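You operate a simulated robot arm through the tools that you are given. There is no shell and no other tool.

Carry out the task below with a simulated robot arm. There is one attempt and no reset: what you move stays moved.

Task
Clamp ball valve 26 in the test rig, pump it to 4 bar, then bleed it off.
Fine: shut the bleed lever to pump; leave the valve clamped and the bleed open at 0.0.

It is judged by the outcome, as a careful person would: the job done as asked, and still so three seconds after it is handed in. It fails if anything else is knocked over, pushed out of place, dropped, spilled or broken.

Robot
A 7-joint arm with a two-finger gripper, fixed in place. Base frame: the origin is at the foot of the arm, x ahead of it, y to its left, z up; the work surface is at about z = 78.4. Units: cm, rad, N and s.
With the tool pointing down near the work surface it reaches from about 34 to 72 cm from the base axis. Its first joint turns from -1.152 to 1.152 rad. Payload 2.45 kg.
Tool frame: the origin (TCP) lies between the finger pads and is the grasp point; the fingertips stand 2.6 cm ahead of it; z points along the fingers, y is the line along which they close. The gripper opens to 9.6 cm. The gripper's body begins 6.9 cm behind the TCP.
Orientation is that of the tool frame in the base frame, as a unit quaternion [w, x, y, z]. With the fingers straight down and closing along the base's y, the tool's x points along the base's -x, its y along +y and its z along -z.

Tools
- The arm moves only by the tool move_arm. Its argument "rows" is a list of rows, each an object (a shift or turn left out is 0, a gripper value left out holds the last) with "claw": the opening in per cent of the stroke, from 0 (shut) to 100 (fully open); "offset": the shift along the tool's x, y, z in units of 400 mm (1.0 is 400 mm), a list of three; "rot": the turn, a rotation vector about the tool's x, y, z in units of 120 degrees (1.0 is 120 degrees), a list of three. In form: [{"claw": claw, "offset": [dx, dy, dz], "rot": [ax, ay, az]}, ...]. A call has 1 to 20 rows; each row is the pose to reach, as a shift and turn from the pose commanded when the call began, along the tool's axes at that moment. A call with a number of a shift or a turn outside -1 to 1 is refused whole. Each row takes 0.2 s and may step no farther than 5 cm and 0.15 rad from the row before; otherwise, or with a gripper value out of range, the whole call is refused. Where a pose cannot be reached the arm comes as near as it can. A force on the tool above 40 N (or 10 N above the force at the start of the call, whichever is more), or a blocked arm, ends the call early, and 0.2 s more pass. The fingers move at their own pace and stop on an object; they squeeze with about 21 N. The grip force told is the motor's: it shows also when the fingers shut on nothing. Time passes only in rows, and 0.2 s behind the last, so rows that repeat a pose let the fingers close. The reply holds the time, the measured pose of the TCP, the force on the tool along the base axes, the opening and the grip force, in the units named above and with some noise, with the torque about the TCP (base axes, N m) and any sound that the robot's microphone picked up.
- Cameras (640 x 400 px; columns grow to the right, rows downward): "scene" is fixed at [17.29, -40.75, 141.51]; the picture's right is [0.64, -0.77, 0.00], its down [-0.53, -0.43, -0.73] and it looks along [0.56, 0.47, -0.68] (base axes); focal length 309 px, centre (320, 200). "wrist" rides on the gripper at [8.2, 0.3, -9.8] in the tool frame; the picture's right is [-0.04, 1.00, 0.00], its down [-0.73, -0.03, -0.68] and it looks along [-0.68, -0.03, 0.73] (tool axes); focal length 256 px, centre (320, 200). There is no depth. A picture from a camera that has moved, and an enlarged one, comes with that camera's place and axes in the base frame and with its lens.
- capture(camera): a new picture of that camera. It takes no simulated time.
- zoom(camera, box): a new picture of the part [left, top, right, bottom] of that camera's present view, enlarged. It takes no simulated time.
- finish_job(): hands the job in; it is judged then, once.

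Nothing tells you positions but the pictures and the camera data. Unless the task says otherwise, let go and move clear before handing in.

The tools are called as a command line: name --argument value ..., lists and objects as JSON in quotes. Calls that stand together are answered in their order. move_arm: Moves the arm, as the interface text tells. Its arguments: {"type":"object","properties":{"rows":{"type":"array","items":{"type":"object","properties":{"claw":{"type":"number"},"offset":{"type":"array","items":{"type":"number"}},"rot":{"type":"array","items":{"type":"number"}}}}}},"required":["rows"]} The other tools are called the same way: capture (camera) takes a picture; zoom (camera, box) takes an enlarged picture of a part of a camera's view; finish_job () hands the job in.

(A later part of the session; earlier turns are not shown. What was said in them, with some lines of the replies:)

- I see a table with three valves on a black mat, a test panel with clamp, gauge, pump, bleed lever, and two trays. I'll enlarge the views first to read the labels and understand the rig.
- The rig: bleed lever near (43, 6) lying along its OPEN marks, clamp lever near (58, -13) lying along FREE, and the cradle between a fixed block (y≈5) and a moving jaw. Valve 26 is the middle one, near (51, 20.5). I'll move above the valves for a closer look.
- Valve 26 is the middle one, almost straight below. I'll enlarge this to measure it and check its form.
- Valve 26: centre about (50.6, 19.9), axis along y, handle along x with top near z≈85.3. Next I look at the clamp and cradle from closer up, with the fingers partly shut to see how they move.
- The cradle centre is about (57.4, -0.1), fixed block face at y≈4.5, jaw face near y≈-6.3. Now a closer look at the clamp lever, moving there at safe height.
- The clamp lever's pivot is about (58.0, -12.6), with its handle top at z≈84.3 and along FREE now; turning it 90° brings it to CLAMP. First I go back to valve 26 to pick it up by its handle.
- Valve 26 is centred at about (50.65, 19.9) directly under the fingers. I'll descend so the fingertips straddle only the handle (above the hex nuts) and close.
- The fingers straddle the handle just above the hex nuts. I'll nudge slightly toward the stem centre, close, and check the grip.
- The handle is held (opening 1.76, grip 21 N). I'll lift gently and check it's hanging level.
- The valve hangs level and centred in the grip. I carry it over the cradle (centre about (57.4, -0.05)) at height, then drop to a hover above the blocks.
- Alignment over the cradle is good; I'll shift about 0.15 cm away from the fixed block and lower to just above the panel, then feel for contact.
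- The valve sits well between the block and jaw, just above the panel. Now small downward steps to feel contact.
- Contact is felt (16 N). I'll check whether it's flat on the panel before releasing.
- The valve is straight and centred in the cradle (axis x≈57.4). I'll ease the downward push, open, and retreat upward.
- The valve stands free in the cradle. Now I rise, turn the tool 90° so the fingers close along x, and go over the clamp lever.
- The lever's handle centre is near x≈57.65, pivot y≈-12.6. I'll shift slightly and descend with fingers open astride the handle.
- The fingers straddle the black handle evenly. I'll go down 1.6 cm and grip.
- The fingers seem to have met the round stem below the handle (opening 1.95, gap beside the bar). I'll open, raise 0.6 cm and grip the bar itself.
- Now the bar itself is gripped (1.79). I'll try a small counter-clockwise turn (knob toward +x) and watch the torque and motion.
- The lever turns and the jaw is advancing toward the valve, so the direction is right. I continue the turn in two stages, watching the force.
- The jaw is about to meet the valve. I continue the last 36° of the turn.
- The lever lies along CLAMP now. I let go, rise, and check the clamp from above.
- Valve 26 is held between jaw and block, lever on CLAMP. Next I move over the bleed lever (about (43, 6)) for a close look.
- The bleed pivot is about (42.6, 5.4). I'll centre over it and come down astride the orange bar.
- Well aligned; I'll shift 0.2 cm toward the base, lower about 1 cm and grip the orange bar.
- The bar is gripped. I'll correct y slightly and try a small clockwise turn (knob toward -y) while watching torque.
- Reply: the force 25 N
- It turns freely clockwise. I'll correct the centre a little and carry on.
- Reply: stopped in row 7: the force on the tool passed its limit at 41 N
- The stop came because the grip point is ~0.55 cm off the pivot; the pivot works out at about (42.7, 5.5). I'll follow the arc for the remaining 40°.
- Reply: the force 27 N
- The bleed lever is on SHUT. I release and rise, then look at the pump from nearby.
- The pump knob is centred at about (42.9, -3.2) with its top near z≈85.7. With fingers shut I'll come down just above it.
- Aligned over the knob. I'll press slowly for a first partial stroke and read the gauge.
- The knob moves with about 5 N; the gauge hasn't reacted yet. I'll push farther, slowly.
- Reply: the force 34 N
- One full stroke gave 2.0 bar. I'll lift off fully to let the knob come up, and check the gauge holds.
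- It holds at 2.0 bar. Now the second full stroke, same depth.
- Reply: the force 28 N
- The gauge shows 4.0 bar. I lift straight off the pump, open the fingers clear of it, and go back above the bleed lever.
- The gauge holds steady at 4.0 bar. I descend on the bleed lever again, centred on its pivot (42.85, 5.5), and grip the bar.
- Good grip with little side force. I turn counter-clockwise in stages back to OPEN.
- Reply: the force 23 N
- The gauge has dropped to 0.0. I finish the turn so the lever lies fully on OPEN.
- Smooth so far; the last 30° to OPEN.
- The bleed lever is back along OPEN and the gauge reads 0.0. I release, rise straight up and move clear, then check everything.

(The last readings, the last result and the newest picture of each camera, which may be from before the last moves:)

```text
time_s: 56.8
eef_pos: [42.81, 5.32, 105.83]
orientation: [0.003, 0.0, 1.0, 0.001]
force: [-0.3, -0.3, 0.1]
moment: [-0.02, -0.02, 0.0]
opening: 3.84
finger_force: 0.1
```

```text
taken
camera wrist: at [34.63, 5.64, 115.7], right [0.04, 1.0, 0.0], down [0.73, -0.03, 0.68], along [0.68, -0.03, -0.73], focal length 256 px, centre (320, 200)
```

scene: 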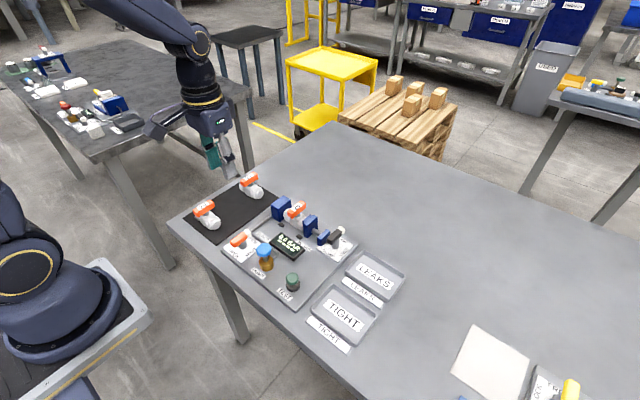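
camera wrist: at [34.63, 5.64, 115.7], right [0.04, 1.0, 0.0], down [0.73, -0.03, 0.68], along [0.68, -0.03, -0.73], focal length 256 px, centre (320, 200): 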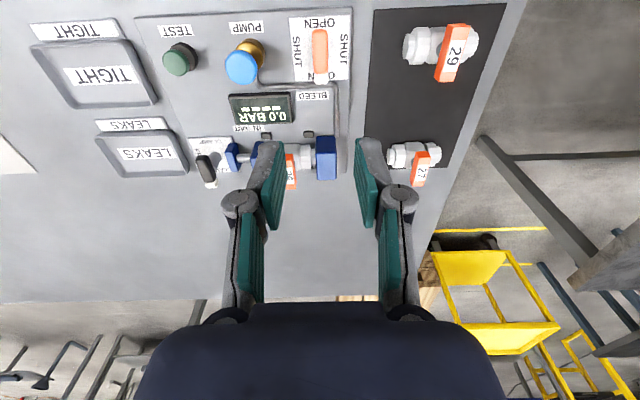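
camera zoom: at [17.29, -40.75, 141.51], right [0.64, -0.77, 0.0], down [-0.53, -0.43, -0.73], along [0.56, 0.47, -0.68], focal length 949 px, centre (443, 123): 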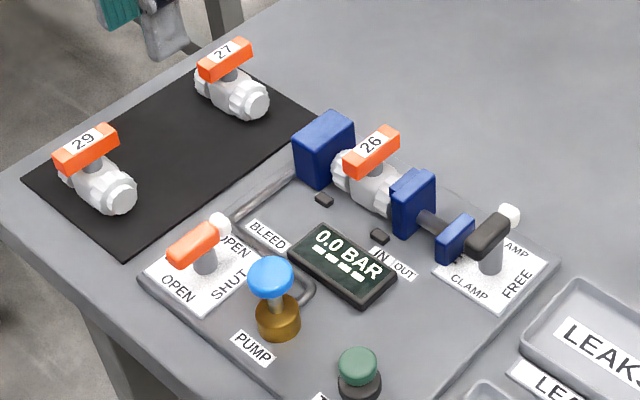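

Valve 26 is clamped with its lever on CLAMP. The bleed lever is on OPEN and the gauge shows 0.0 BAR. Valves 27 and 29 haven't moved, and the arm is clear of the rig, so I'm handing the job in.

finish_job

```text
The job is handed in.
```

I clamped ball valve 26 in the test rig, pumped it to 4.0 bar and bled it back to 0.0. The job is handed in.

- **Clamp:** the valve sits between the fixed block and the jaw, and the clamp lever is on CLAMP.
- **Pump:** with the bleed lever shut, two full strokes took the gauge to 2.0 and then 4.0 bar. It held at both readings.
- **Bleed:** I turned the lever back to OPEN and the gauge dropped to 0.0.

One turn of the bleed lever stopped early when the force limit tripped at 41 N, because I had gripped the handle slightly off its pivot. I corrected the path, and the lever then turned normally both ways.

In the final pictures, valves 27 and 29 and the rest of the rig looked undisturbed. The arm is clear of the rig.
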